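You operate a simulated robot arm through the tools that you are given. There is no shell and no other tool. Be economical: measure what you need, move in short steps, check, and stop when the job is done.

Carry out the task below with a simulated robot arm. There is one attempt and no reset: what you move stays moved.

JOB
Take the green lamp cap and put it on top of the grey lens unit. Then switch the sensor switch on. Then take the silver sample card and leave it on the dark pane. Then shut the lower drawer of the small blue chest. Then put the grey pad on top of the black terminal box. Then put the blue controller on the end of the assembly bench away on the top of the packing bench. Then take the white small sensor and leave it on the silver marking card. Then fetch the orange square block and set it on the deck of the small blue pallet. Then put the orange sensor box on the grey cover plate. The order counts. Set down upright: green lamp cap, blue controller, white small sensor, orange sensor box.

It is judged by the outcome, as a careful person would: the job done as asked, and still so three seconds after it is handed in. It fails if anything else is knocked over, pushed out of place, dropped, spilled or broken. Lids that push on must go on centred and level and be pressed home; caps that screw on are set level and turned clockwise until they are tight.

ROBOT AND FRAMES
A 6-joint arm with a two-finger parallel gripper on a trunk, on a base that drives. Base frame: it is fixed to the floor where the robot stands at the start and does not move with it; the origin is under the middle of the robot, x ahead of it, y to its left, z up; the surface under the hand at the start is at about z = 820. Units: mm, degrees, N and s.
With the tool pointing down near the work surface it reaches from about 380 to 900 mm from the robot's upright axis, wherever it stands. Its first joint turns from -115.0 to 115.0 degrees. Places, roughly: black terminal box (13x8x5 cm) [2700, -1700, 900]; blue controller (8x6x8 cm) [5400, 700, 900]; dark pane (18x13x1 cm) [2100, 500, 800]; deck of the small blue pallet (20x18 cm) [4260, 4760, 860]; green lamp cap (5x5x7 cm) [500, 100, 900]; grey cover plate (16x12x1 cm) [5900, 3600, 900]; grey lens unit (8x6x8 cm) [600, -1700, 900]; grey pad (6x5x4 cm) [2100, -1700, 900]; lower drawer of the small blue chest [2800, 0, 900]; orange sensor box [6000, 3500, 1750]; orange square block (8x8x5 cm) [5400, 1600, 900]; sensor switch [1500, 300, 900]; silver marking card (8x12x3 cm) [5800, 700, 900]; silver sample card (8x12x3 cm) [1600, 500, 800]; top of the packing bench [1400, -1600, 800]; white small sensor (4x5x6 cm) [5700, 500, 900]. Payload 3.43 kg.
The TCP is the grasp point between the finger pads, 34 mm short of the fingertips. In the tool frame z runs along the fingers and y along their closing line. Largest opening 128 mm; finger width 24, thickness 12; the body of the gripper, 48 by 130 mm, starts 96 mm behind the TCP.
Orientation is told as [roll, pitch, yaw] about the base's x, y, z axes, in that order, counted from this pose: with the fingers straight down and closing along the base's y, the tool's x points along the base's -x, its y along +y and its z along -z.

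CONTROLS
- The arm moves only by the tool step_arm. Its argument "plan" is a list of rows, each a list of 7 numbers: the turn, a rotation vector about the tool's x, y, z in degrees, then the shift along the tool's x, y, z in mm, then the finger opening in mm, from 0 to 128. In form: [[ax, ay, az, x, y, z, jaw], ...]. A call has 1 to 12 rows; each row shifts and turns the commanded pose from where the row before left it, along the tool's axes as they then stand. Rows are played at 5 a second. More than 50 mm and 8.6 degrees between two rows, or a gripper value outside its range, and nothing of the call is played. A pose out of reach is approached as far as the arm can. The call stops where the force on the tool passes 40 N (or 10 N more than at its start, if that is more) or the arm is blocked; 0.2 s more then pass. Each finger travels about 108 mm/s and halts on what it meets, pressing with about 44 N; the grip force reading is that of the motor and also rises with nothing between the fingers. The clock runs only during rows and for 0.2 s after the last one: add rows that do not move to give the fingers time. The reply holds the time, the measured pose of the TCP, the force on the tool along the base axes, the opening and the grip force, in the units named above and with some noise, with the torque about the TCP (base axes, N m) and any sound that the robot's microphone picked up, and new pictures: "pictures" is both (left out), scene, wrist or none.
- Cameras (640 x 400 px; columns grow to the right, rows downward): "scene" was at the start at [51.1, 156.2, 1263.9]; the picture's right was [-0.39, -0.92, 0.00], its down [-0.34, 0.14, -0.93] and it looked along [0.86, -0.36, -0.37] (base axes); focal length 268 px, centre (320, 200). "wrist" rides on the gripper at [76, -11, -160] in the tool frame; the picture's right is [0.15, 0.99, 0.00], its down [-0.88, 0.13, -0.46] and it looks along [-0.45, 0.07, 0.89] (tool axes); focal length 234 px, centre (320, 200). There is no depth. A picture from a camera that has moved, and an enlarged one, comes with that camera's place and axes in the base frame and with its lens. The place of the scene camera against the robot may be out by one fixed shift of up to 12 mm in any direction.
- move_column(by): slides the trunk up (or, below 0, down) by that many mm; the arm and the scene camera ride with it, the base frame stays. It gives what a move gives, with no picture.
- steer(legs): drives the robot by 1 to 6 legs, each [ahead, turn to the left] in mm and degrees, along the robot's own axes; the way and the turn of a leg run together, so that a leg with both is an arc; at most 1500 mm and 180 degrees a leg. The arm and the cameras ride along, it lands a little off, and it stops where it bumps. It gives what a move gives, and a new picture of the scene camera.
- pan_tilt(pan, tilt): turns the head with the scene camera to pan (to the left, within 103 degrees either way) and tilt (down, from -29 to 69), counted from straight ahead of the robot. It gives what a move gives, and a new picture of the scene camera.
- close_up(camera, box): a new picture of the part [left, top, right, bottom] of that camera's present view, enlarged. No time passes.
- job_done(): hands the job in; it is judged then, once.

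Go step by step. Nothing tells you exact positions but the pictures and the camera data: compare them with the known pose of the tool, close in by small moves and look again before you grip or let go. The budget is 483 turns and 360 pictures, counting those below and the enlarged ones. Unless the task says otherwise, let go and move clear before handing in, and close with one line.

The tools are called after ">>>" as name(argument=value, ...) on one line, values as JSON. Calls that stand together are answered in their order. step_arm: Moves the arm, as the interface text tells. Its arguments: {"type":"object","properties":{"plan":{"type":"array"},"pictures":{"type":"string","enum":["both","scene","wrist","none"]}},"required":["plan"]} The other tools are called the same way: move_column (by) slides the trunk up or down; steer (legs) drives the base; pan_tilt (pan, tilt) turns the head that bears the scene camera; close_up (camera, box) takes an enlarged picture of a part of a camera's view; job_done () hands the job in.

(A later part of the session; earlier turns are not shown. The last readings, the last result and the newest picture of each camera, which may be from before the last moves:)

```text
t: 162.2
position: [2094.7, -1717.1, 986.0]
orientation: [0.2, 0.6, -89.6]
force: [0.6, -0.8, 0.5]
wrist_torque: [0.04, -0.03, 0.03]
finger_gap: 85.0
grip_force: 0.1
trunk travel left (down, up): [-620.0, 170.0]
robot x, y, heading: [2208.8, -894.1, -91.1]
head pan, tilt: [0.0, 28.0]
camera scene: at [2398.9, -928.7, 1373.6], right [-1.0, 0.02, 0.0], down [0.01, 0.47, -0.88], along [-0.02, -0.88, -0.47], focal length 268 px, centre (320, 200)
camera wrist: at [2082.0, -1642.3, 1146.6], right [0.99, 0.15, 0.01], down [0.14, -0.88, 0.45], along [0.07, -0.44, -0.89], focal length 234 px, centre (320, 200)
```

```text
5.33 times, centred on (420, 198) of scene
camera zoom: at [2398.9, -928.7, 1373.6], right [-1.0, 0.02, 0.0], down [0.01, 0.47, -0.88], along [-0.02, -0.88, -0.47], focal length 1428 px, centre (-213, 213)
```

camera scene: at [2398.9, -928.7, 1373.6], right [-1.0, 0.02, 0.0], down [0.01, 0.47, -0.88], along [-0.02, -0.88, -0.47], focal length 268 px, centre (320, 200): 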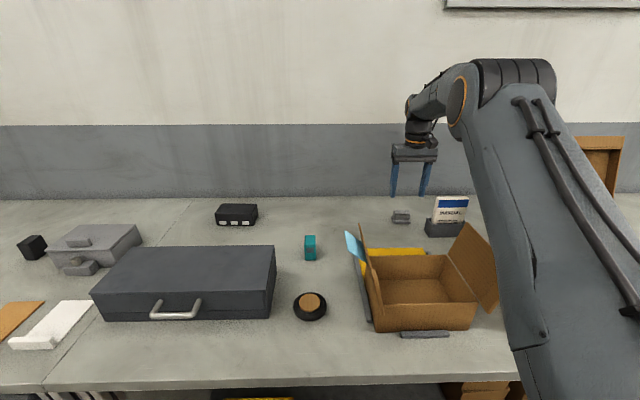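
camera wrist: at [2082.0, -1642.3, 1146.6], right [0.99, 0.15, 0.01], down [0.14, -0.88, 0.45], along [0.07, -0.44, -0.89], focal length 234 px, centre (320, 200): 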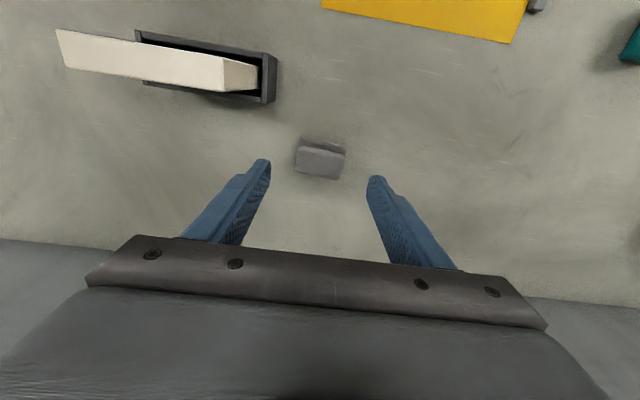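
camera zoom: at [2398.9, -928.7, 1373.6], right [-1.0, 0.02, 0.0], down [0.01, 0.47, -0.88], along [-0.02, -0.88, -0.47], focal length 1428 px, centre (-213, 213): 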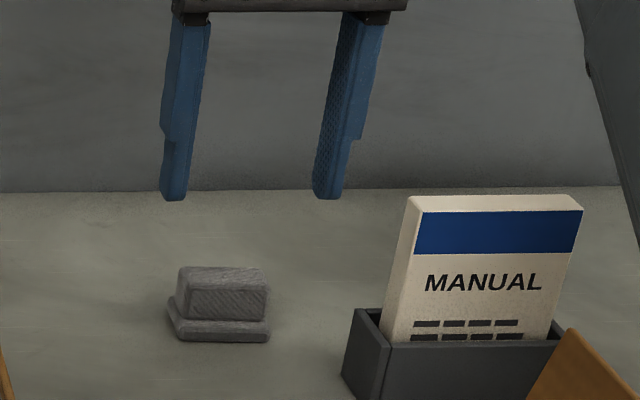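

>>> step_arm(plan=[[0, 0, 0, -5, 0, 30, 85], [0, 0, 0, 0, 0, 20, 85], [0, 0, 0, 0, 0, 0, 85]], pictures="none")

>>> close_up(camera="wrist", box=[220, 100, 420, 240])

>>> close_up(camera="scene", box=[360, 160, 480, 235])

```text
t: 163.0
position: [2095.6, -1721.1, 935.4]
orientation: [0.2, 0.6, -89.7]
force: [-0.3, -0.3, -0.5]
wrist_torque: [-0.02, -0.01, 0.0]
finger_gap: 84.8
grip_force: 0.1
trunk travel left (down, up): [-620.0, 170.0]
robot x, y, heading: [2202.2, -897.1, -91.2]
head pan, tilt: [0.0, 28.0]
```

```text
2.86 times, centred on (320, 170) of wrist
camera zoom: at [2081.9, -1647.7, 1096.4], right [0.99, 0.15, 0.01], down [0.14, -0.88, 0.45], along [0.07, -0.44, -0.89], focal length 669 px, centre (320, 286)
```

zoom: 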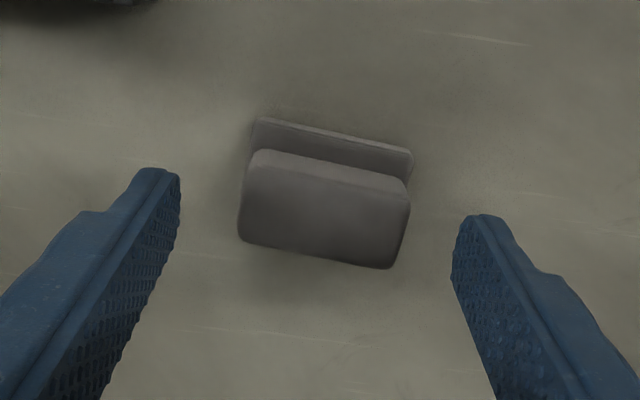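

```text
5.33 times, centred on (420, 198) of scene
camera zoom: at [2398.9, -928.7, 1373.6], right [-1.0, 0.02, 0.0], down [0.01, 0.47, -0.88], along [-0.02, -0.88, -0.47], focal length 1428 px, centre (-213, 213)
```

zoom: 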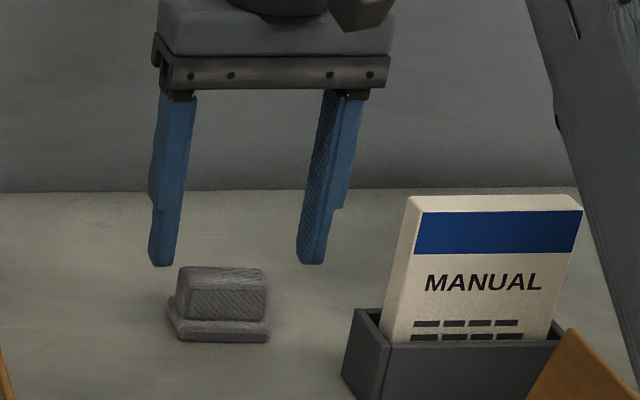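

>>> step_arm(plan=[[0, 0, 0, -2, 0, 20, 85], [0, 0, 0, 0, 0, 13, 85], [0, 0, 0, 0, 0, 0, 60], [0, 0, 0, 0, 0, 0, 40], [0, 0, 0, 0, 0, 0, 30], [0, 0, 0, 0, 0, 0, 30]], pictures="none")

>>> close_up(camera="wrist", box=[220, 100, 420, 240])

>>> close_up(camera="scene", box=[360, 160, 480, 235])

```text
t: 164.4
position: [2095.3, -1725.6, 903.6]
orientation: [0.2, 0.6, -89.6]
force: [0.2, 0.2, -0.5]
wrist_torque: [-0.02, 0.01, 0.02]
finger_gap: 54.7
grip_force: 43.9
trunk travel left (down, up): [-620.0, 170.0]
robot x, y, heading: [2208.3, -897.2, -91.0]
head pan, tilt: [0.0, 28.0]
```

```text
2.86 times, centred on (320, 170) of wrist
camera zoom: at [2082.3, -1650.6, 1063.4], right [0.99, 0.15, 0.01], down [0.14, -0.88, 0.45], along [0.07, -0.44, -0.89], focal length 669 px, centre (320, 286)
```

zoom: 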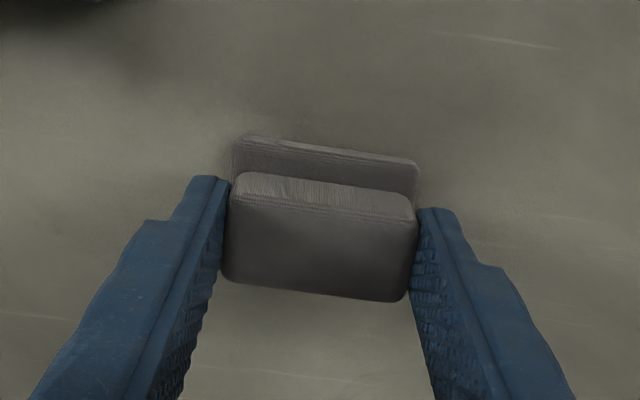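

```text
5.33 times, centred on (420, 198) of scene
camera zoom: at [2398.9, -928.8, 1373.6], right [-1.0, 0.02, 0.0], down [0.01, 0.47, -0.88], along [-0.02, -0.88, -0.47], focal length 1428 px, centre (-213, 213)
```

zoom: 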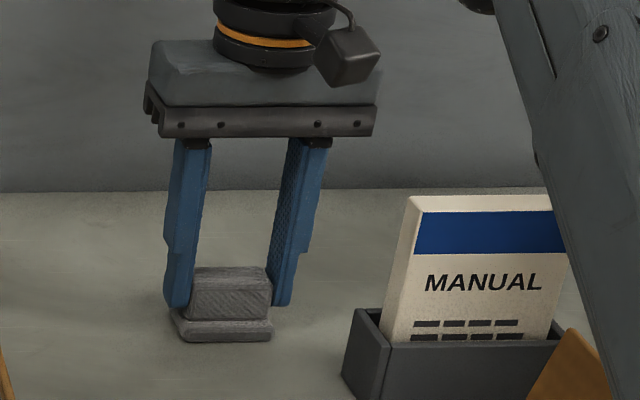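

>>> step_arm(plan=[[0, 0, 0, 0, 0, -5, 30], [0, 0, 0, 0, 0, -30, 30], [0, 0, 0, 0, 0, -45, 30], [0, 0, 0, 0, 0, -45, 30], [0, 0, 0, 0, 0, -45, 30], [0, 0, 0, 0, 0, -45, 30], [0, 0, 0, 5, 0, -45, 30], [0, 0, 0, 30, 0, -35, 30], [0, 0, 0, 45, 0, 0, 30], [0, 0, 0, 45, 10, 0, 30], [0, 0, 0, 45, 10, 0, 30], [0, 0, 0, 45, 10, 0, 30]], pictures="none")

>>> step_arm(plan=[[0, 0, 0, 45, 10, 0, 30], [0, 0, 0, 45, 10, 0, 30], [0, 0, 0, 45, 10, 0, 30], [0, 0, 0, 0, 0, 0, 30]])

```text
t: 167.0
position: [2122.2, -1504.2, 1197.3]
orientation: [0.2, 0.7, -89.6]
force: [-0.1, -0.9, -0.7]
wrist_torque: [0.1, -0.03, 0.0]
finger_gap: 54.6
grip_force: 44.2
out of reach, approached as far as the arm can: row 7
trunk travel left (down, up): [-620.0, 170.0]
robot x, y, heading: [2204.4, -895.3, -91.2]
head pan, tilt: [0.0, 28.0]
```

```text
t: 168.0
position: [2151.0, -1367.6, 1201.1]
orientation: [0.3, 0.6, -89.6]
force: [-0.1, 0.6, -0.7]
wrist_torque: [0.0, -0.01, 0.0]
finger_gap: 54.6
grip_force: 44.3
trunk travel left (down, up): [-620.0, 170.0]
robot x, y, heading: [2204.6, -898.5, -91.0]
head pan, tilt: [0.0, 28.0]
camera scene: at [2399.0, -928.7, 1373.6], right [-1.0, 0.02, 0.0], down [0.01, 0.47, -0.88], along [-0.02, -0.88, -0.47], focal length 268 px, centre (320, 200)
camera wrist: at [2138.1, -1293.2, 1361.8], right [0.99, 0.15, 0.01], down [0.14, -0.88, 0.45], along [0.07, -0.44, -0.89], focal length 234 px, centre (320, 200)
```

scene: 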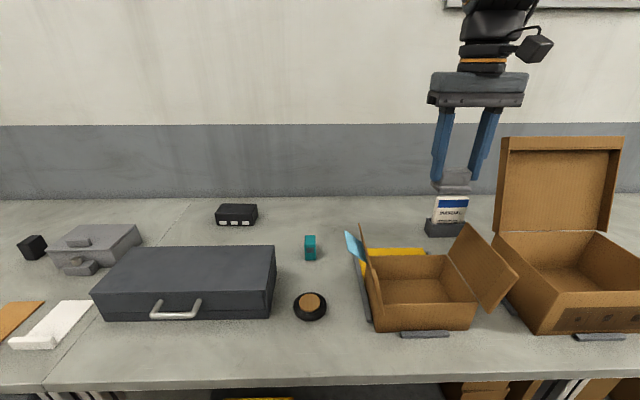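
wrist: 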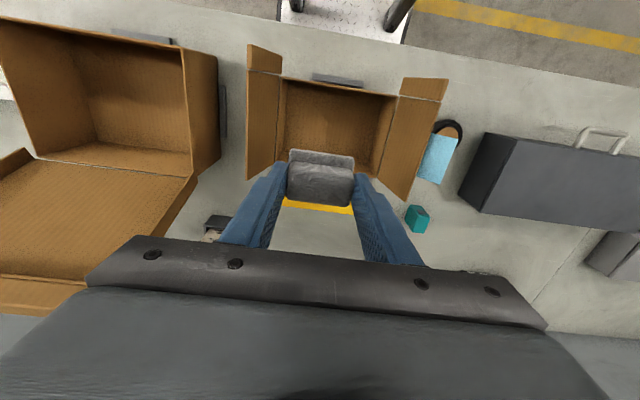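

>>> steer(legs=[[-200, 0], [0, 91], [430, 0], [0, -90], [195, 0]])

```text
t: 181.0
position: [2615.0, -1344.4, 1201.8]
orientation: [0.2, 0.6, -87.8]
force: [-0.2, 0.1, -0.7]
wrist_torque: [0.0, -0.01, 0.01]
finger_gap: 54.7
grip_force: 44.0
trunk travel left (down, up): [-620.0, 170.0]
robot x, y, heading: [2654.6, -871.5, -89.1]
head pan, tilt: [0.0, 28.0]
camera scene: at [2849.3, -896.6, 1373.6], right [-1.0, -0.01, 0.0], down [-0.01, 0.47, -0.88], along [0.01, -0.88, -0.47], focal length 268 px, centre (320, 200)
```

scene: 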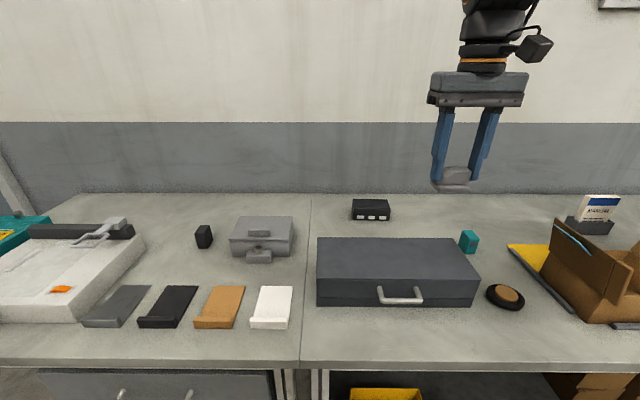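

>>> steer(legs=[[25, 0]])

>>> step_arm(plan=[[0, 0, 1.7, -46, 6, 0, 30], [0, 0, 0, -46, 6, 0, 30], [0, 0, 0, -46, 6, 0, 30], [0, 0, 0, -46, 6, 0, 30], [0, 0, 0, -46, 6, 0, 30], [0, 0, 0, -46, 6, 5, 30], [0, 0, 0, -46, 6, 10, 30], [0, 0, 0, 0, 0, 45, 30], [0, 0, 0, 0, 0, 45, 30], [0, 0, 0, 0, 0, 0, 30]])

```text
t: 181.8
position: [2615.8, -1367.6, 1201.2]
orientation: [0.2, 0.5, -87.5]
force: [0.3, 0.6, -0.7]
wrist_torque: [-0.04, -0.04, 0.04]
finger_gap: 54.8
grip_force: 43.9
trunk travel left (down, up): [-620.0, 170.0]
robot x, y, heading: [2658.1, -893.4, -89.4]
head pan, tilt: [0.0, 28.0]
camera scene: at [2849.6, -921.1, 1373.6], right [-1.0, -0.01, 0.0], down [-0.01, 0.47, -0.88], along [0.01, -0.88, -0.47], focal length 268 px, centre (320, 200)
```

scene: 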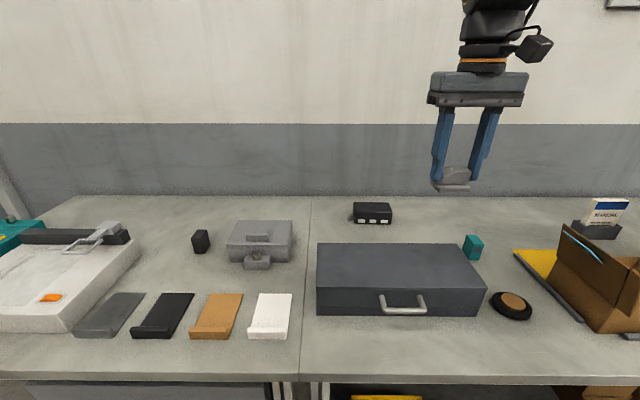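

```text
t: 184.0
position: [2660.5, -1689.2, 1091.9]
orientation: [0.2, 0.7, -89.2]
force: [0.7, 0.5, -0.8]
wrist_torque: [-0.02, -0.03, 0.0]
finger_gap: 54.7
grip_force: 43.6
trunk travel left (down, up): [-620.0, 170.0]
robot x, y, heading: [2658.5, -902.0, -89.2]
head pan, tilt: [0.0, 28.0]
camera scene: at [2849.6, -921.3, 1373.6], right [-1.0, -0.01, 0.0], down [-0.01, 0.47, -0.88], along [0.01, -0.88, -0.47], focal length 268 px, centre (320, 200)
camera wrist: at [2647.7, -1615.5, 1252.1], right [0.99, 0.16, 0.0], down [0.14, -0.88, 0.45], along [0.07, -0.44, -0.9], focal length 234 px, centre (320, 200)
```

scene: 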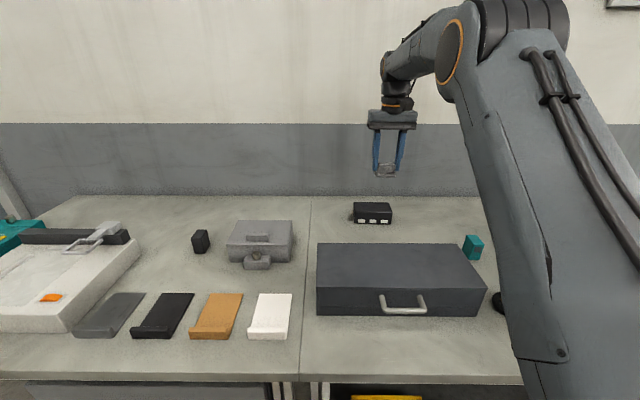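
wrist: 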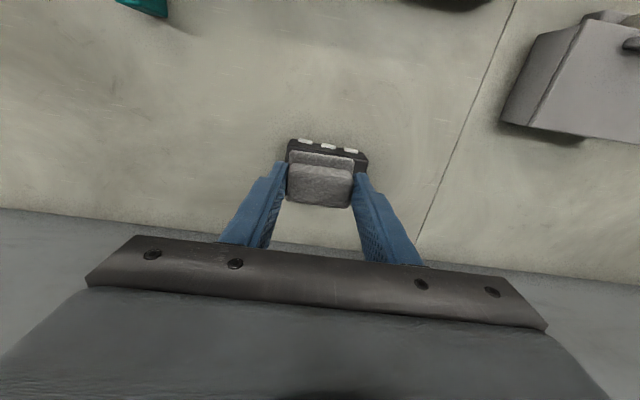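

>>> step_arm(plan=[[0, 0, 0, -31, 6, 30, 30], [0, 0, 0, -31, 6, 30, 30], [0, 0, 0, 0, 0, 40, 30], [0, 0, 0, 0, 0, 10, 30], [0, 0, 0, 0, 0, 0, 30]])

>>> close_up(camera="wrist", box=[220, 100, 420, 240])

>>> close_up(camera="scene", box=[320, 170, 440, 245])

```text
t: 185.2
position: [2676.7, -1748.0, 982.9]
orientation: [0.2, 0.6, -89.3]
force: [-0.3, 0.8, 0.6]
wrist_torque: [-0.01, -0.01, 0.01]
finger_gap: 54.5
grip_force: 44.1
trunk travel left (down, up): [-620.0, 170.0]
robot x, y, heading: [2656.9, -892.0, -89.3]
head pan, tilt: [0.0, 28.0]
camera scene: at [2849.6, -921.3, 1373.6], right [-1.0, -0.01, 0.0], down [-0.01, 0.47, -0.88], along [0.01, -0.88, -0.47], focal length 268 px, centre (320, 200)
camera wrist: at [2663.4, -1674.3, 1142.9], right [0.99, 0.16, 0.0], down [0.14, -0.88, 0.45], along [0.07, -0.44, -0.89], focal length 234 px, centre (320, 200)
```

scene: 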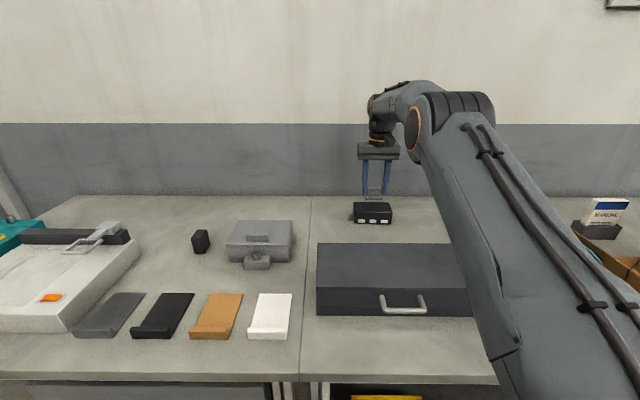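
wrist: 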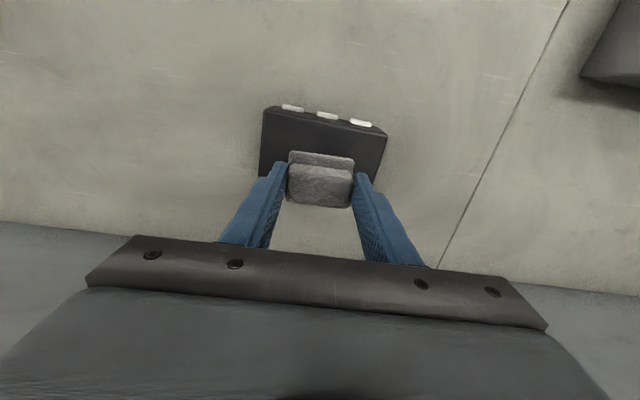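

```text
2.86 times, centred on (320, 170) of wrist
camera zoom: at [2663.4, -1674.3, 1142.9], right [0.99, 0.16, 0.0], down [0.14, -0.88, 0.45], along [0.07, -0.44, -0.89], focal length 669 px, centre (320, 286)
```

zoom: 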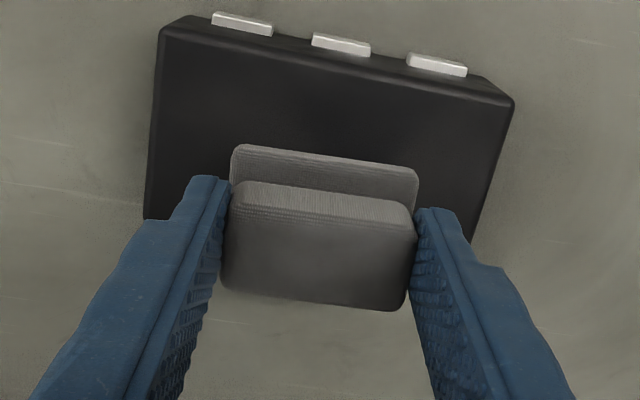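

```text
5.33 times, centred on (380, 208) of scene
camera zoom: at [2849.6, -921.3, 1373.6], right [-1.0, -0.01, 0.0], down [-0.01, 0.47, -0.88], along [0.01, -0.88, -0.47], focal length 1428 px, centre (0, 160)
```

zoom: 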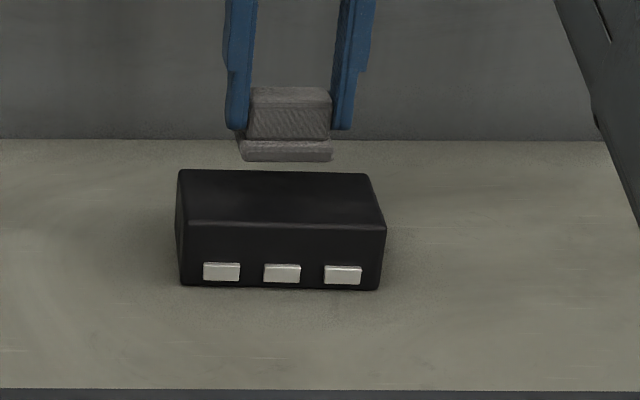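

>>> step_arm(plan=[[0, 0, 0, -8, -1, 15, 30], [0, 0, 0, 0, 0, 9, 30], [0, 0, 0, 0, 0, 0, 30]], pictures="none")

>>> step_arm(plan=[[0, 0, 0, 0, 0, 1.5, 30], [0, 0, 0, 0, 0, 1.5, 30], [0, 0, 0, 0, 0, 0, 30]], pictures="none")

>>> close_up(camera="scene", box=[320, 170, 440, 245])

```text
t: 186.0
position: [2675.9, -1757.5, 959.3]
orientation: [0.2, 0.7, -89.4]
force: [-0.6, 0.5, 0.4]
wrist_torque: [-0.01, -0.01, 0.04]
finger_gap: 54.8
grip_force: 44.0
trunk travel left (down, up): [-620.0, 170.0]
robot x, y, heading: [2653.5, -896.5, -89.3]
head pan, tilt: [0.0, 28.0]
```

```text
t: 186.8
position: [2675.2, -1758.2, 954.6]
orientation: [0.1, 0.7, -89.3]
force: [-1.0, 0.2, -0.6]
wrist_torque: [-0.02, 0.02, -0.02]
finger_gap: 54.9
grip_force: 44.3
trunk travel left (down, up): [-620.0, 170.0]
robot x, y, heading: [2656.1, -897.6, -89.3]
head pan, tilt: [0.0, 28.0]
```

```text
5.33 times, centred on (380, 208) of scene
camera zoom: at [2849.6, -921.3, 1373.6], right [-1.0, -0.01, 0.0], down [-0.01, 0.47, -0.88], along [0.01, -0.88, -0.47], focal length 1428 px, centre (0, 160)
```

zoom: 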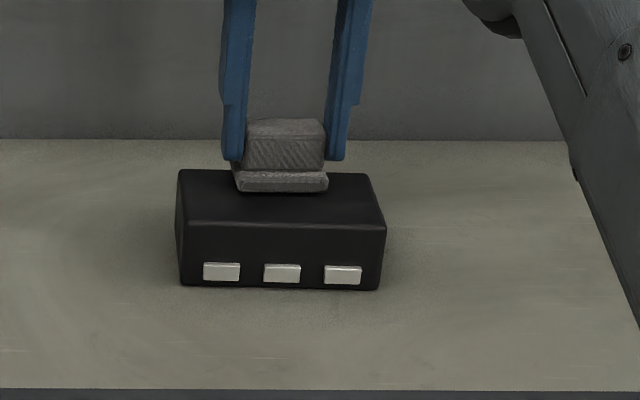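

>>> step_arm(plan=[[0, 0, 0, 8, 0, 0, 30], [0, 0, 0, 0, 0, 3, 30], [0, 0, 0, 0, 0, 2, 30], [0, 0, 0, 0, 0, 0, 30]], pictures="none")

>>> step_arm(plan=[[0, 0, 0, 0, 0, 1.5, 30], [0, 0, 0, 0, 0, 1.5, 30], [0, 0, 0, 0, 0, 0, 30]], pictures="none")

>>> close_up(camera="scene", box=[320, 170, 440, 245])

```text
t: 187.8
position: [2676.1, -1747.6, 952.6]
orientation: [0.2, 0.5, -89.2]
force: [1.2, 2.4, 15.2]
wrist_torque: [0.1, 0.27, -0.02]
finger_gap: 54.9
grip_force: 43.8
trunk travel left (down, up): [-620.0, 170.0]
robot x, y, heading: [2654.1, -898.8, -89.2]
head pan, tilt: [0.0, 28.0]
```

```text
t: 188.6
position: [2675.9, -1748.3, 950.9]
orientation: [0.2, 0.3, -89.3]
force: [4.0, -1.0, 35.8]
wrist_torque: [-0.19, 0.01, 0.01]
finger_gap: 55.0
grip_force: 44.1
trunk travel left (down, up): [-620.0, 170.0]
robot x, y, heading: [2659.2, -897.8, -89.1]
head pan, tilt: [0.0, 28.0]
```

```text
5.33 times, centred on (380, 208) of scene
camera zoom: at [2849.7, -919.6, 1373.7], right [-1.0, -0.01, 0.0], down [-0.01, 0.47, -0.88], along [0.01, -0.88, -0.47], focal length 1428 px, centre (0, 160)
```

zoom: 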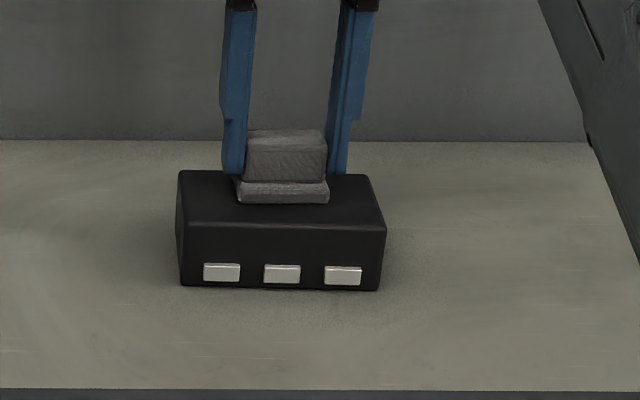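

>>> step_arm(plan=[[0, 0, 0, 0, 0, -7, 30], [0, 0, 0, 12, 0, 0, 30], [0, 0, 0, 0, 0, 0, 30], [0, 0, 0, 0, 0, 3, 30], [0, 0, 0, 0, 0, 2, 30], [0, 0, 0, 0, 0, 0, 30]], pictures="none")

>>> close_up(camera="scene", box=[320, 170, 440, 245])

>>> close_up(camera="wrist", box=[220, 100, 420, 240])

```text
t: 190.0
position: [2676.3, -1737.6, 950.1]
orientation: [0.2, 0.7, -89.4]
force: [-0.6, 1.2, 2.2]
wrist_torque: [-0.08, 0.08, -0.03]
finger_gap: 54.5
grip_force: 43.6
trunk travel left (down, up): [-620.0, 170.0]
robot x, y, heading: [2656.1, -897.0, -89.2]
head pan, tilt: [0.0, 28.0]
```

```text
5.33 times, centred on (380, 208) of scene
camera zoom: at [2849.6, -921.0, 1373.6], right [-1.0, -0.01, 0.0], down [-0.01, 0.47, -0.88], along [0.01, -0.88, -0.47], focal length 1428 px, centre (0, 160)
```

zoom: 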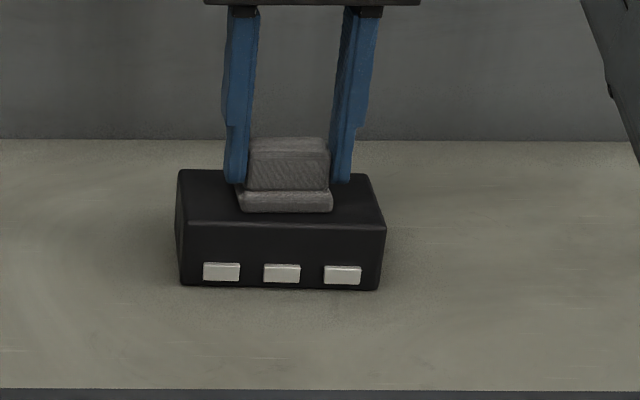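

```text
2.86 times, centred on (320, 170) of wrist
camera zoom: at [2663.3, -1662.0, 1110.4], right [0.99, 0.16, 0.0], down [0.14, -0.88, 0.45], along [0.07, -0.44, -0.89], focal length 669 px, centre (320, 286)
```

zoom: 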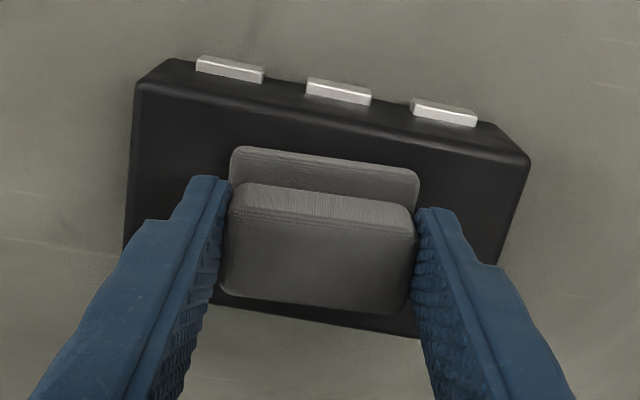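

>>> step_arm(plan=[[0, 0, 0, 0, 0, 1, 30], [0, 0, 0, 0, 0, 0, 70], [0, 0, 0, 0, 0, 0, 90], [0, 0, 0, 0, 0, 0, 90], [0, 0, 0, 0, 0, -30, 90], [0, 0, 0, 0, 0, -45, 90], [0, 0, 0, 0, 0, -45, 90], [0, 0, 0, 10, 0, -45, 90], [0, 0, 0, 45, 0, 0, 90], [0, 0, 0, 45, 0, 0, 90], [0, 0, 0, 45, 0, 0, 90], [0, 0, 0, 45, 0, 0, 90]], pictures="scene")

>>> close_up(camera="scene", box=[320, 170, 440, 245])

```text
t: 192.6
position: [2673.5, -1550.1, 1112.6]
orientation: [0.2, 0.6, -89.2]
force: [0.4, -0.3, -0.4]
wrist_torque: [0.06, -0.03, -0.01]
finger_gap: 89.8
grip_force: 0.0
trunk travel left (down, up): [-620.0, 170.0]
robot x, y, heading: [2654.3, -900.7, -89.2]
head pan, tilt: [0.0, 28.0]
camera scene: at [2849.6, -921.9, 1373.5], right [-1.0, -0.01, 0.0], down [-0.01, 0.47, -0.88], along [0.01, -0.88, -0.47], focal length 268 px, centre (320, 200)
```

scene: 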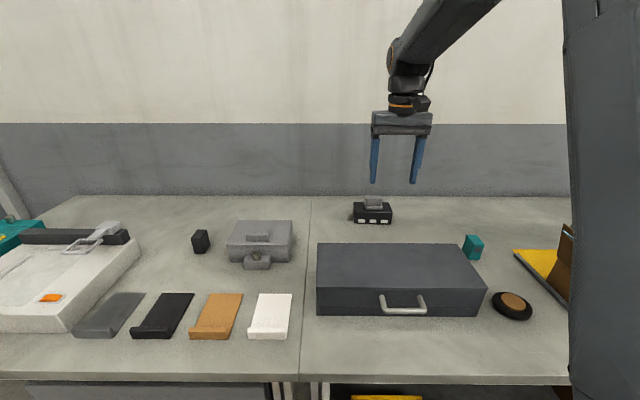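

```text
5.33 times, centred on (380, 208) of scene
camera zoom: at [2849.6, -921.9, 1373.5], right [-1.0, -0.01, 0.0], down [-0.01, 0.47, -0.88], along [0.01, -0.88, -0.47], focal length 1428 px, centre (0, 160)
```

zoom: 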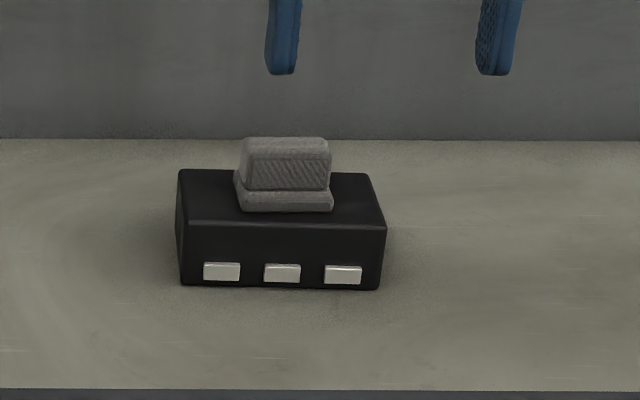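

>>> step_arm(plan=[[0, 0, 0, 45, 0, 0, 60], [0, 0, 0, 45, 0, 0, 40], [0, 0, 0, 45, 0, 0, 40], [0, 0, 0, 30, 0, 0, 40]], pictures="none")

>>> steer(legs=[[-230, 0], [0, 90]])

>>> pan_tilt(pan=0, tilt=15)

>>> pan_tilt(pan=35, tilt=15)

```text
t: 193.6
position: [2671.2, -1385.6, 1116.0]
orientation: [0.1, 0.7, -89.4]
force: [0.2, -1.1, -1.5]
wrist_torque: [0.06, -0.02, 0.0]
finger_gap: 39.8
grip_force: 0.0
trunk travel left (down, up): [-620.0, 170.0]
robot x, y, heading: [2656.5, -896.7, -89.3]
head pan, tilt: [0.0, 28.0]
```

```text
t: 199.1
position: [3142.9, -665.2, 1117.6]
orientation: [0.2, 0.5, -0.9]
force: [0.2, 0.0, 0.1]
wrist_torque: [0.02, -0.01, -0.02]
finger_gap: 40.3
grip_force: 0.0
trunk travel left (down, up): [-620.0, 170.0]
robot x, y, heading: [2652.3, -667.3, -1.0]
head pan, tilt: [0.0, 28.0]
camera scene: at [2679.0, -474.0, 1373.6], right [-0.01, -1.0, 0.0], down [-0.47, 0.01, -0.88], along [0.88, -0.01, -0.47], focal length 268 px, centre (320, 200)
```

scene: 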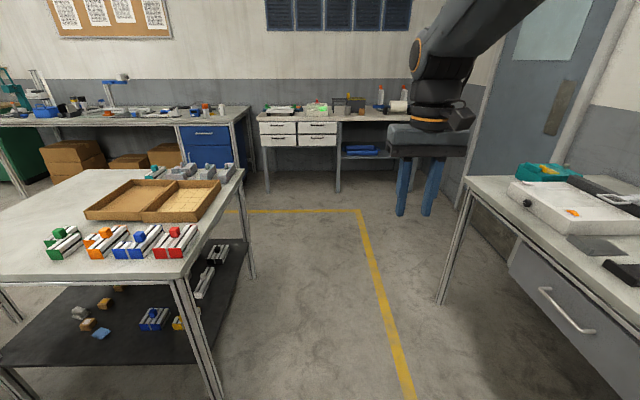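

```text
t: 199.8
position: [3142.5, -665.5, 1116.1]
orientation: [0.2, 0.6, -1.0]
force: [0.4, -0.5, 0.4]
wrist_torque: [-0.02, 0.04, 0.0]
finger_gap: 40.0
grip_force: 0.1
trunk travel left (down, up): [-620.0, 170.0]
robot x, y, heading: [2650.8, -664.8, -0.8]
head pan, tilt: [0.0, 15.0]
camera scene: at [2681.2, -474.0, 1394.5], right [-0.01, -1.0, 0.0], down [-0.26, 0.0, -0.97], along [0.97, -0.01, -0.26], focal length 268 px, centre (320, 200)
```

scene: 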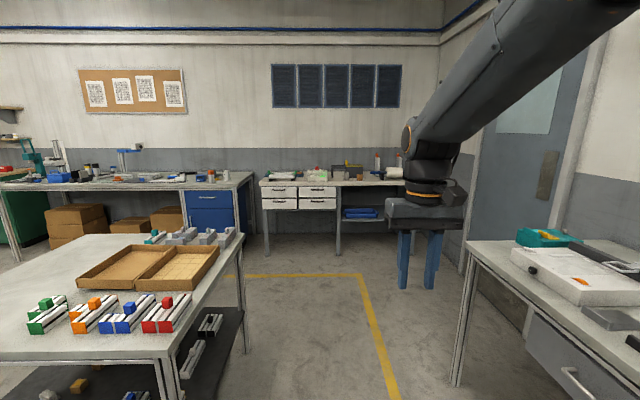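

```text
t: 200.8
position: [3142.8, -664.5, 1114.9]
orientation: [0.2, 0.6, -0.9]
force: [-0.3, 0.8, 0.0]
wrist_torque: [-0.01, -0.04, 0.0]
finger_gap: 39.7
grip_force: 0.0
trunk travel left (down, up): [-620.0, 170.0]
robot x, y, heading: [2655.8, -663.5, -0.9]
head pan, tilt: [35.0, 15.0]
camera scene: at [2665.1, -420.2, 1394.6], right [0.56, -0.83, 0.0], down [-0.21, -0.15, -0.97], along [0.8, 0.54, -0.26], focal length 268 px, centre (320, 200)
```

scene: 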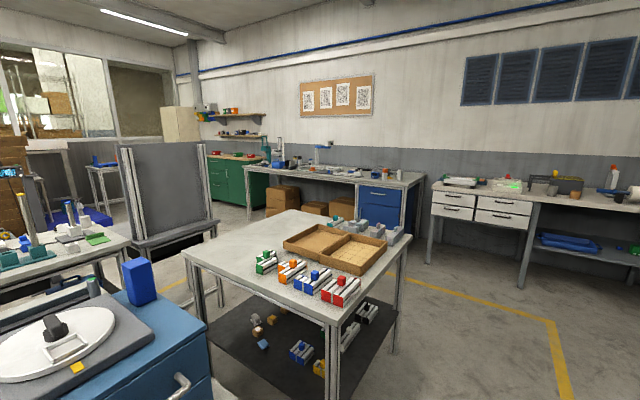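

>>> close_up(camera="scene", box=[240, 130, 440, 230])

>>> close_up(camera="scene", box=[420, 160, 640, 260])

```text
3.20 times, centred on (340, 180) of scene
camera zoom: at [2665.1, -420.2, 1394.6], right [0.56, -0.83, 0.0], down [-0.21, -0.15, -0.97], along [0.8, 0.54, -0.26], focal length 857 px, centre (256, 264)
```

zoom: 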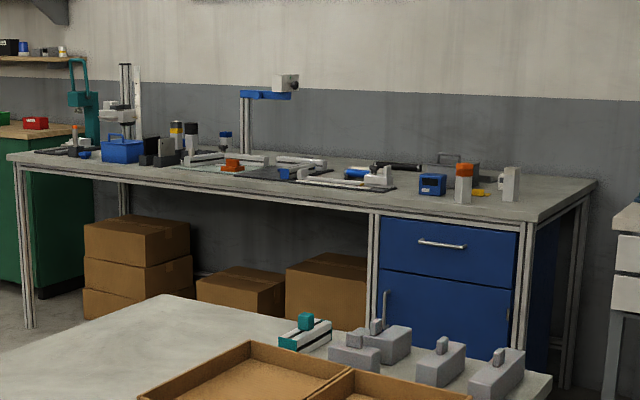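

```text
2.91 times, centred on (530, 210) of scene
camera zoom: at [2665.1, -420.2, 1394.6], right [0.56, -0.83, 0.0], down [-0.21, -0.15, -0.97], along [0.8, 0.54, -0.26], focal length 779 px, centre (-291, 171)
```

zoom: 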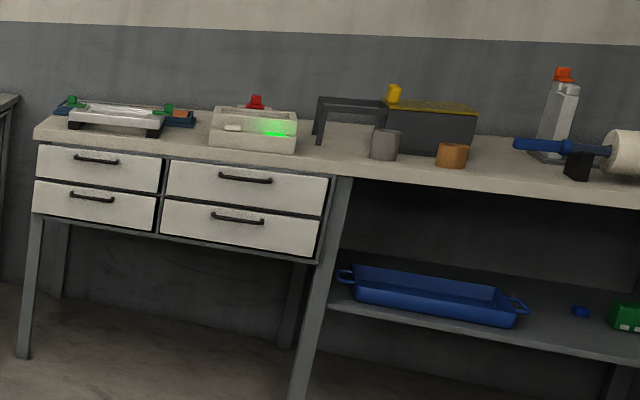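

>>> steer(legs=[[1500, 1], [545, 0], [0, 90], [1200, 0], [0, -90]])

>>> pan_tilt(pan=0, tilt=22)

```text
t: 224.6
position: [5177.3, 584.3, 1116.8]
orientation: [0.2, 0.7, 1.2]
force: [-0.1, 0.6, -0.2]
wrist_torque: [-0.03, 0.05, 0.02]
finger_gap: 40.0
grip_force: 0.1
trunk travel left (down, up): [-620.0, 170.0]
robot x, y, heading: [4689.9, 558.5, 1.3]
head pan, tilt: [35.0, 15.0]
camera scene: at [4691.5, 810.1, 1394.6], right [0.59, -0.81, 0.0], down [-0.21, -0.15, -0.97], along [0.78, 0.57, -0.26], focal length 268 px, centre (320, 200)
```

scene: 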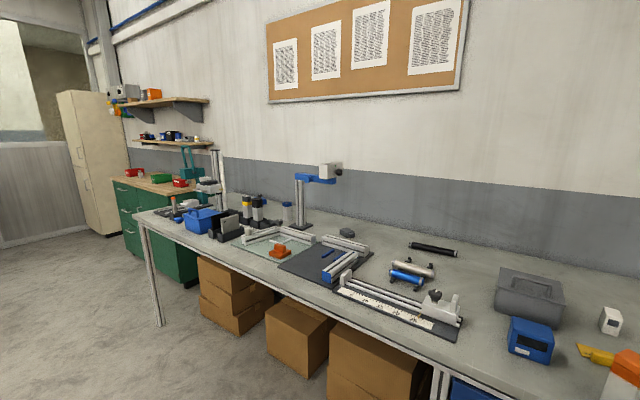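

```text
t: 225.6
position: [5178.0, 583.9, 1116.6]
orientation: [0.2, 0.6, 1.2]
force: [-0.2, 0.1, 0.3]
wrist_torque: [-0.01, -0.01, 0.04]
finger_gap: 40.2
grip_force: 0.0
trunk travel left (down, up): [-620.0, 170.0]
robot x, y, heading: [4688.6, 563.2, 1.3]
head pan, tilt: [0.0, 22.0]
camera scene: at [4709.0, 756.9, 1383.2], right [0.02, -1.0, 0.0], down [-0.37, -0.01, -0.93], along [0.93, 0.02, -0.37], focal length 268 px, centre (320, 200)
```

scene: 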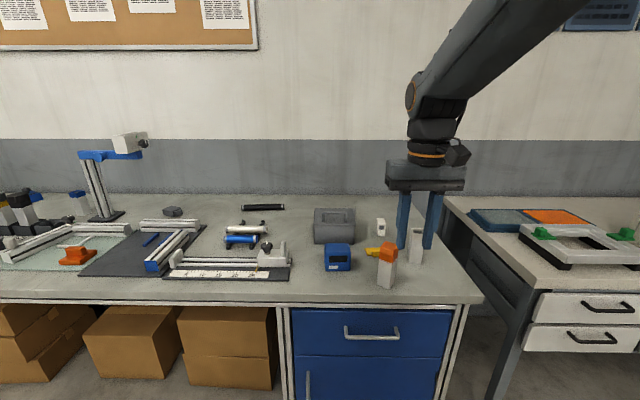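

>>> close_up(camera="scene", box=[290, 190, 450, 290])

```text
4.00 times, centred on (370, 240) of scene
camera zoom: at [4709.0, 756.9, 1383.2], right [0.02, -1.0, 0.0], down [-0.37, -0.01, -0.93], along [0.93, 0.02, -0.37], focal length 1071 px, centre (120, 40)
```

zoom: 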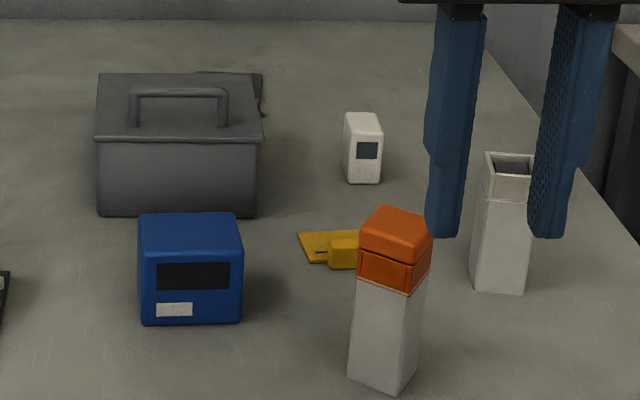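

>>> step_arm(plan=[[0, 0, 0, -40, 22, 0, 115], [0, 0, 0, -40, 22, 0, 115], [0, 0, 0, -40, 22, 0, 115], [0, 0, 0, -40, 22, 0, 115], [0, 0, 0, -40, 22, 0, 115], [0, 0, 0, -40, 22, 0, 115], [0, 0, 0, 0, 0, 30, 115], [0, 0, 0, 0, 0, 0, 115]])

>>> close_up(camera="wrist", box=[200, 80, 460, 240])

```text
t: 227.4
position: [5414.7, 719.3, 1081.1]
orientation: [0.2, 0.6, 1.1]
force: [-1.2, 0.4, 0.4]
wrist_torque: [0.0, 0.0, 0.02]
finger_gap: 114.9
grip_force: 0.0
trunk travel left (down, up): [-620.0, 170.0]
robot x, y, heading: [4689.6, 563.2, 1.2]
head pan, tilt: [0.0, 22.0]
camera scene: at [4709.1, 756.9, 1383.2], right [0.02, -1.0, 0.0], down [-0.37, -0.01, -0.93], along [0.93, 0.02, -0.37], focal length 268 px, centre (320, 200)
camera wrist: at [5340.4, 706.9, 1242.7], right [-0.17, 0.99, 0.0], down [0.88, 0.15, 0.45], along [0.44, 0.08, -0.89], focal length 234 px, centre (320, 200)
```

scene: 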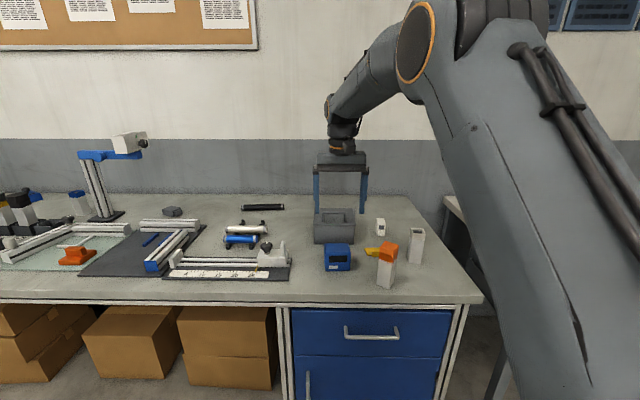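
wrist: 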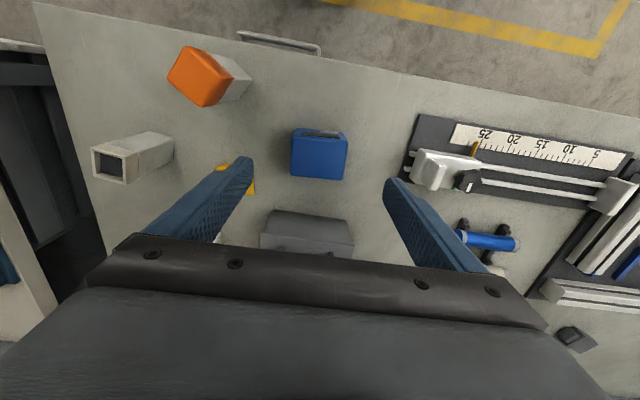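

```text
2.46 times, centred on (330, 160) of wrist
camera zoom: at [5340.4, 706.9, 1242.7], right [-0.17, 0.99, 0.0], down [0.88, 0.15, 0.45], along [0.44, 0.08, -0.89], focal length 576 px, centre (295, 298)
```

zoom: 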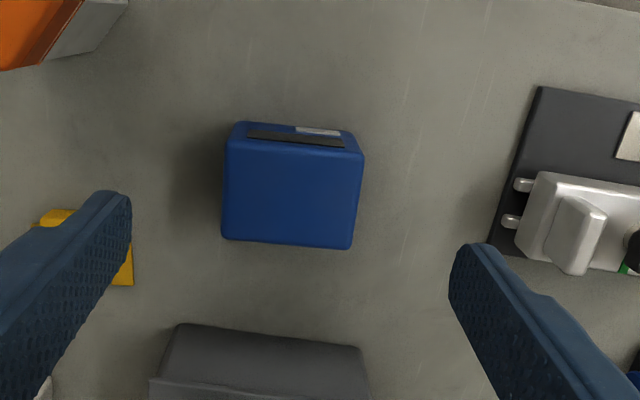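

>>> step_arm(plan=[[0, 0, -4, 0, 0, 0, 115], [0, 0, 0, -16, 1, 30, 115], [0, 0, 0, 0, 0, 45, 115], [0, 0, 0, 0, 0, 40, 115], [0, 0, 0, 0, 0, 0, 115]])

>>> close_up(camera="wrist", box=[200, 80, 460, 240])

```text
t: 228.6
position: [5428.8, 721.9, 968.6]
orientation: [0.2, 0.6, 5.3]
force: [0.2, 0.6, 0.9]
wrist_torque: [-0.01, 0.02, 0.01]
finger_gap: 114.8
grip_force: 0.1
trunk travel left (down, up): [-620.0, 170.0]
robot x, y, heading: [4685.5, 567.6, 1.4]
head pan, tilt: [0.0, 22.0]
camera scene: at [4709.0, 756.9, 1383.2], right [0.02, -1.0, 0.0], down [-0.37, -0.01, -0.93], along [0.93, 0.02, -0.37], focal length 268 px, centre (320, 200)
camera wrist: at [5355.5, 703.2, 1129.0], right [-0.24, 0.97, 0.01], down [0.87, 0.21, 0.45], along [0.43, 0.11, -0.89], focal length 234 px, centre (320, 200)
```

scene: 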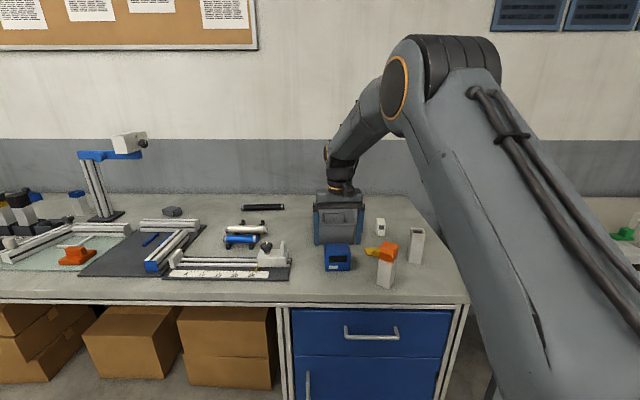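
wrist: 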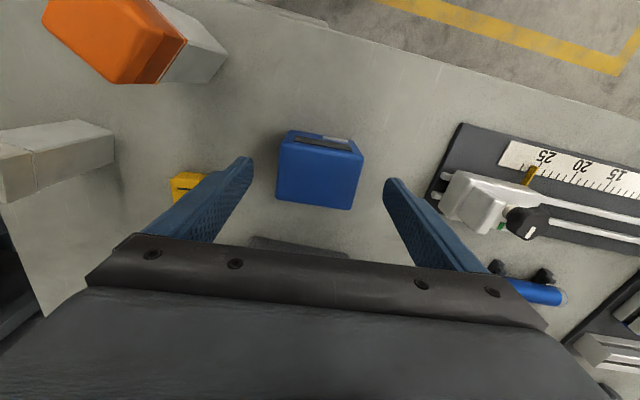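

```text
2.46 times, centred on (330, 160) of wrist
camera zoom: at [5355.5, 703.2, 1129.0], right [-0.24, 0.97, 0.01], down [0.87, 0.21, 0.45], along [0.43, 0.11, -0.89], focal length 576 px, centre (295, 298)
```

zoom: 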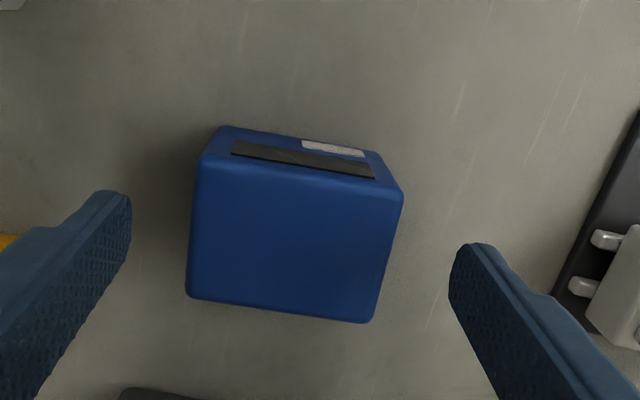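

>>> step_arm(plan=[[0, 0, 0, -1, 0, 40, 115], [0, 0, 0, 0, 0, 26, 115], [0, 0, 0, 0, 0, 0, 85], [0, 0, 0, 0, 0, 0, 70], [0, 0, 0, 0, 0, 0, 60], [0, 0, 0, 0, 0, 0, 60]])

>>> close_up(camera="scene", box=[290, 190, 450, 290])

```text
t: 230.0
position: [5427.0, 723.5, 903.9]
orientation: [0.2, 0.7, 5.2]
force: [-0.6, -0.4, 0.0]
wrist_torque: [-0.12, -0.09, 0.0]
finger_gap: 80.1
grip_force: 44.8
trunk travel left (down, up): [-620.0, 170.0]
robot x, y, heading: [4688.2, 564.8, 1.0]
head pan, tilt: [0.0, 22.0]
camera scene: at [4709.1, 756.9, 1383.2], right [0.02, -1.0, 0.0], down [-0.37, -0.01, -0.93], along [0.93, 0.02, -0.37], focal length 268 px, centre (320, 200)
camera wrist: at [5354.0, 705.4, 1063.6], right [-0.24, 0.97, 0.01], down [0.87, 0.21, 0.45], along [0.43, 0.11, -0.89], focal length 234 px, centre (320, 200)
```

scene: 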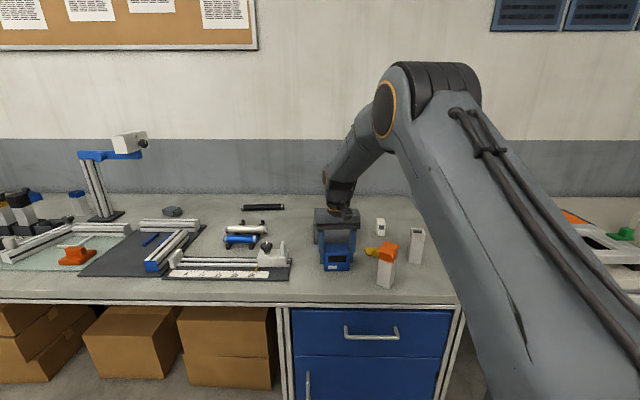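
wrist: 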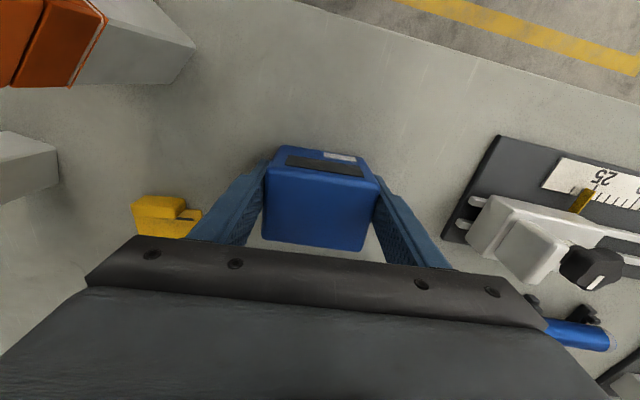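

```text
4.00 times, centred on (370, 240) of scene
camera zoom: at [4709.1, 756.9, 1383.2], right [0.02, -1.0, 0.0], down [-0.37, -0.01, -0.93], along [0.93, 0.02, -0.37], focal length 1071 px, centre (120, 40)
```

zoom: 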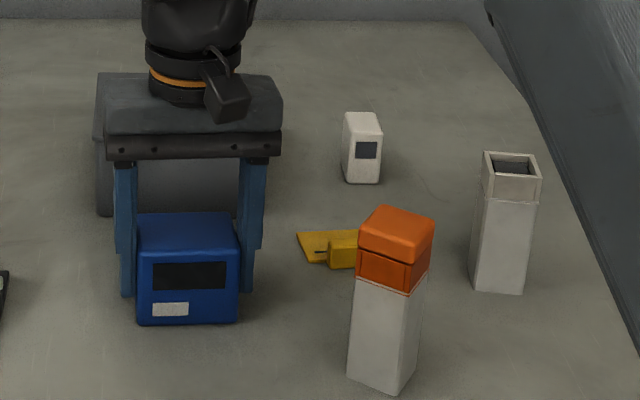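

>>> step_arm(plan=[[0, 0, 0, 0, 0, -10, 60], [0, 0, 0, 0, 0, -45, 60], [0, 0, 0, 0, 0, -45, 60], [0, 0, 0, 0, 0, -45, 60], [0, 0, 0, 20, 0, -45, 60], [0, 0, 0, 40, -10, -25, 60], [0, 0, 0, 45, -10, 0, 60], [0, 0, 0, 45, -10, 0, 60], [0, 0, 0, 45, -10, 0, 60], [0, 0, 0, 45, -10, 0, 60], [0, 0, 0, 0, 0, 0, 60]])

>>> steer(legs=[[0, -91], [1230, 0], [0, -90], [1500, 0], [1500, 0]])

```text
t: 232.4
position: [5195.1, 653.5, 1120.6]
orientation: [0.2, 0.5, 5.3]
force: [0.3, -0.1, -3.9]
wrist_torque: [-0.05, 0.08, -0.06]
finger_gap: 79.8
grip_force: 44.3
trunk travel left (down, up): [-620.0, 170.0]
robot x, y, heading: [4684.7, 564.8, 1.4]
head pan, tilt: [0.0, 22.0]
camera scene: at [4709.1, 756.9, 1383.2], right [0.02, -1.0, 0.0], down [-0.37, -0.01, -0.93], along [0.93, 0.02, -0.37], focal length 268 px, centre (320, 200)
camera wrist: at [5123.3, 635.1, 1281.4], right [-0.24, 0.97, 0.01], down [0.87, 0.21, 0.45], along [0.43, 0.11, -0.89], focal length 234 px, centre (320, 200)
```

scene: 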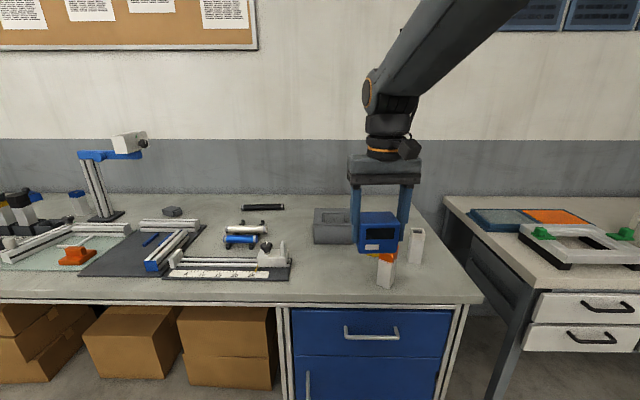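
wrist: 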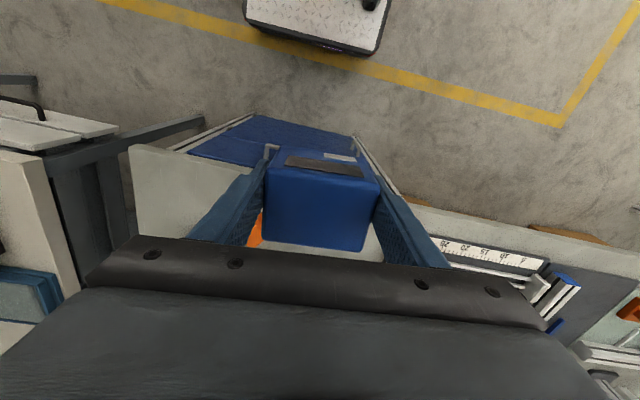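

```text
t: 260.6
position: [1147.6, -835.6, 1120.9]
orientation: [0.2, 0.6, -174.4]
force: [0.1, 0.1, -4.4]
wrist_torque: [0.02, -0.04, 0.01]
finger_gap: 79.6
grip_force: 43.9
trunk travel left (down, up): [-620.0, 170.0]
robot x, y, heading: [1654.0, -739.9, -178.1]
head pan, tilt: [0.0, 22.0]
camera scene: at [1633.9, -941.2, 1383.2], right [-0.03, 1.0, 0.0], down [0.37, 0.01, -0.93], along [-0.93, -0.03, -0.37], focal length 268 px, centre (320, 200)
```

scene: 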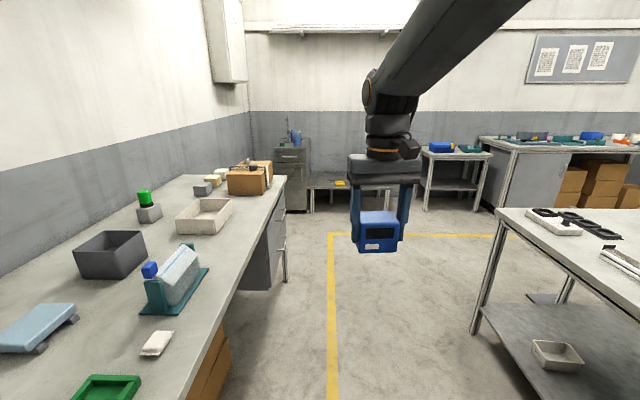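

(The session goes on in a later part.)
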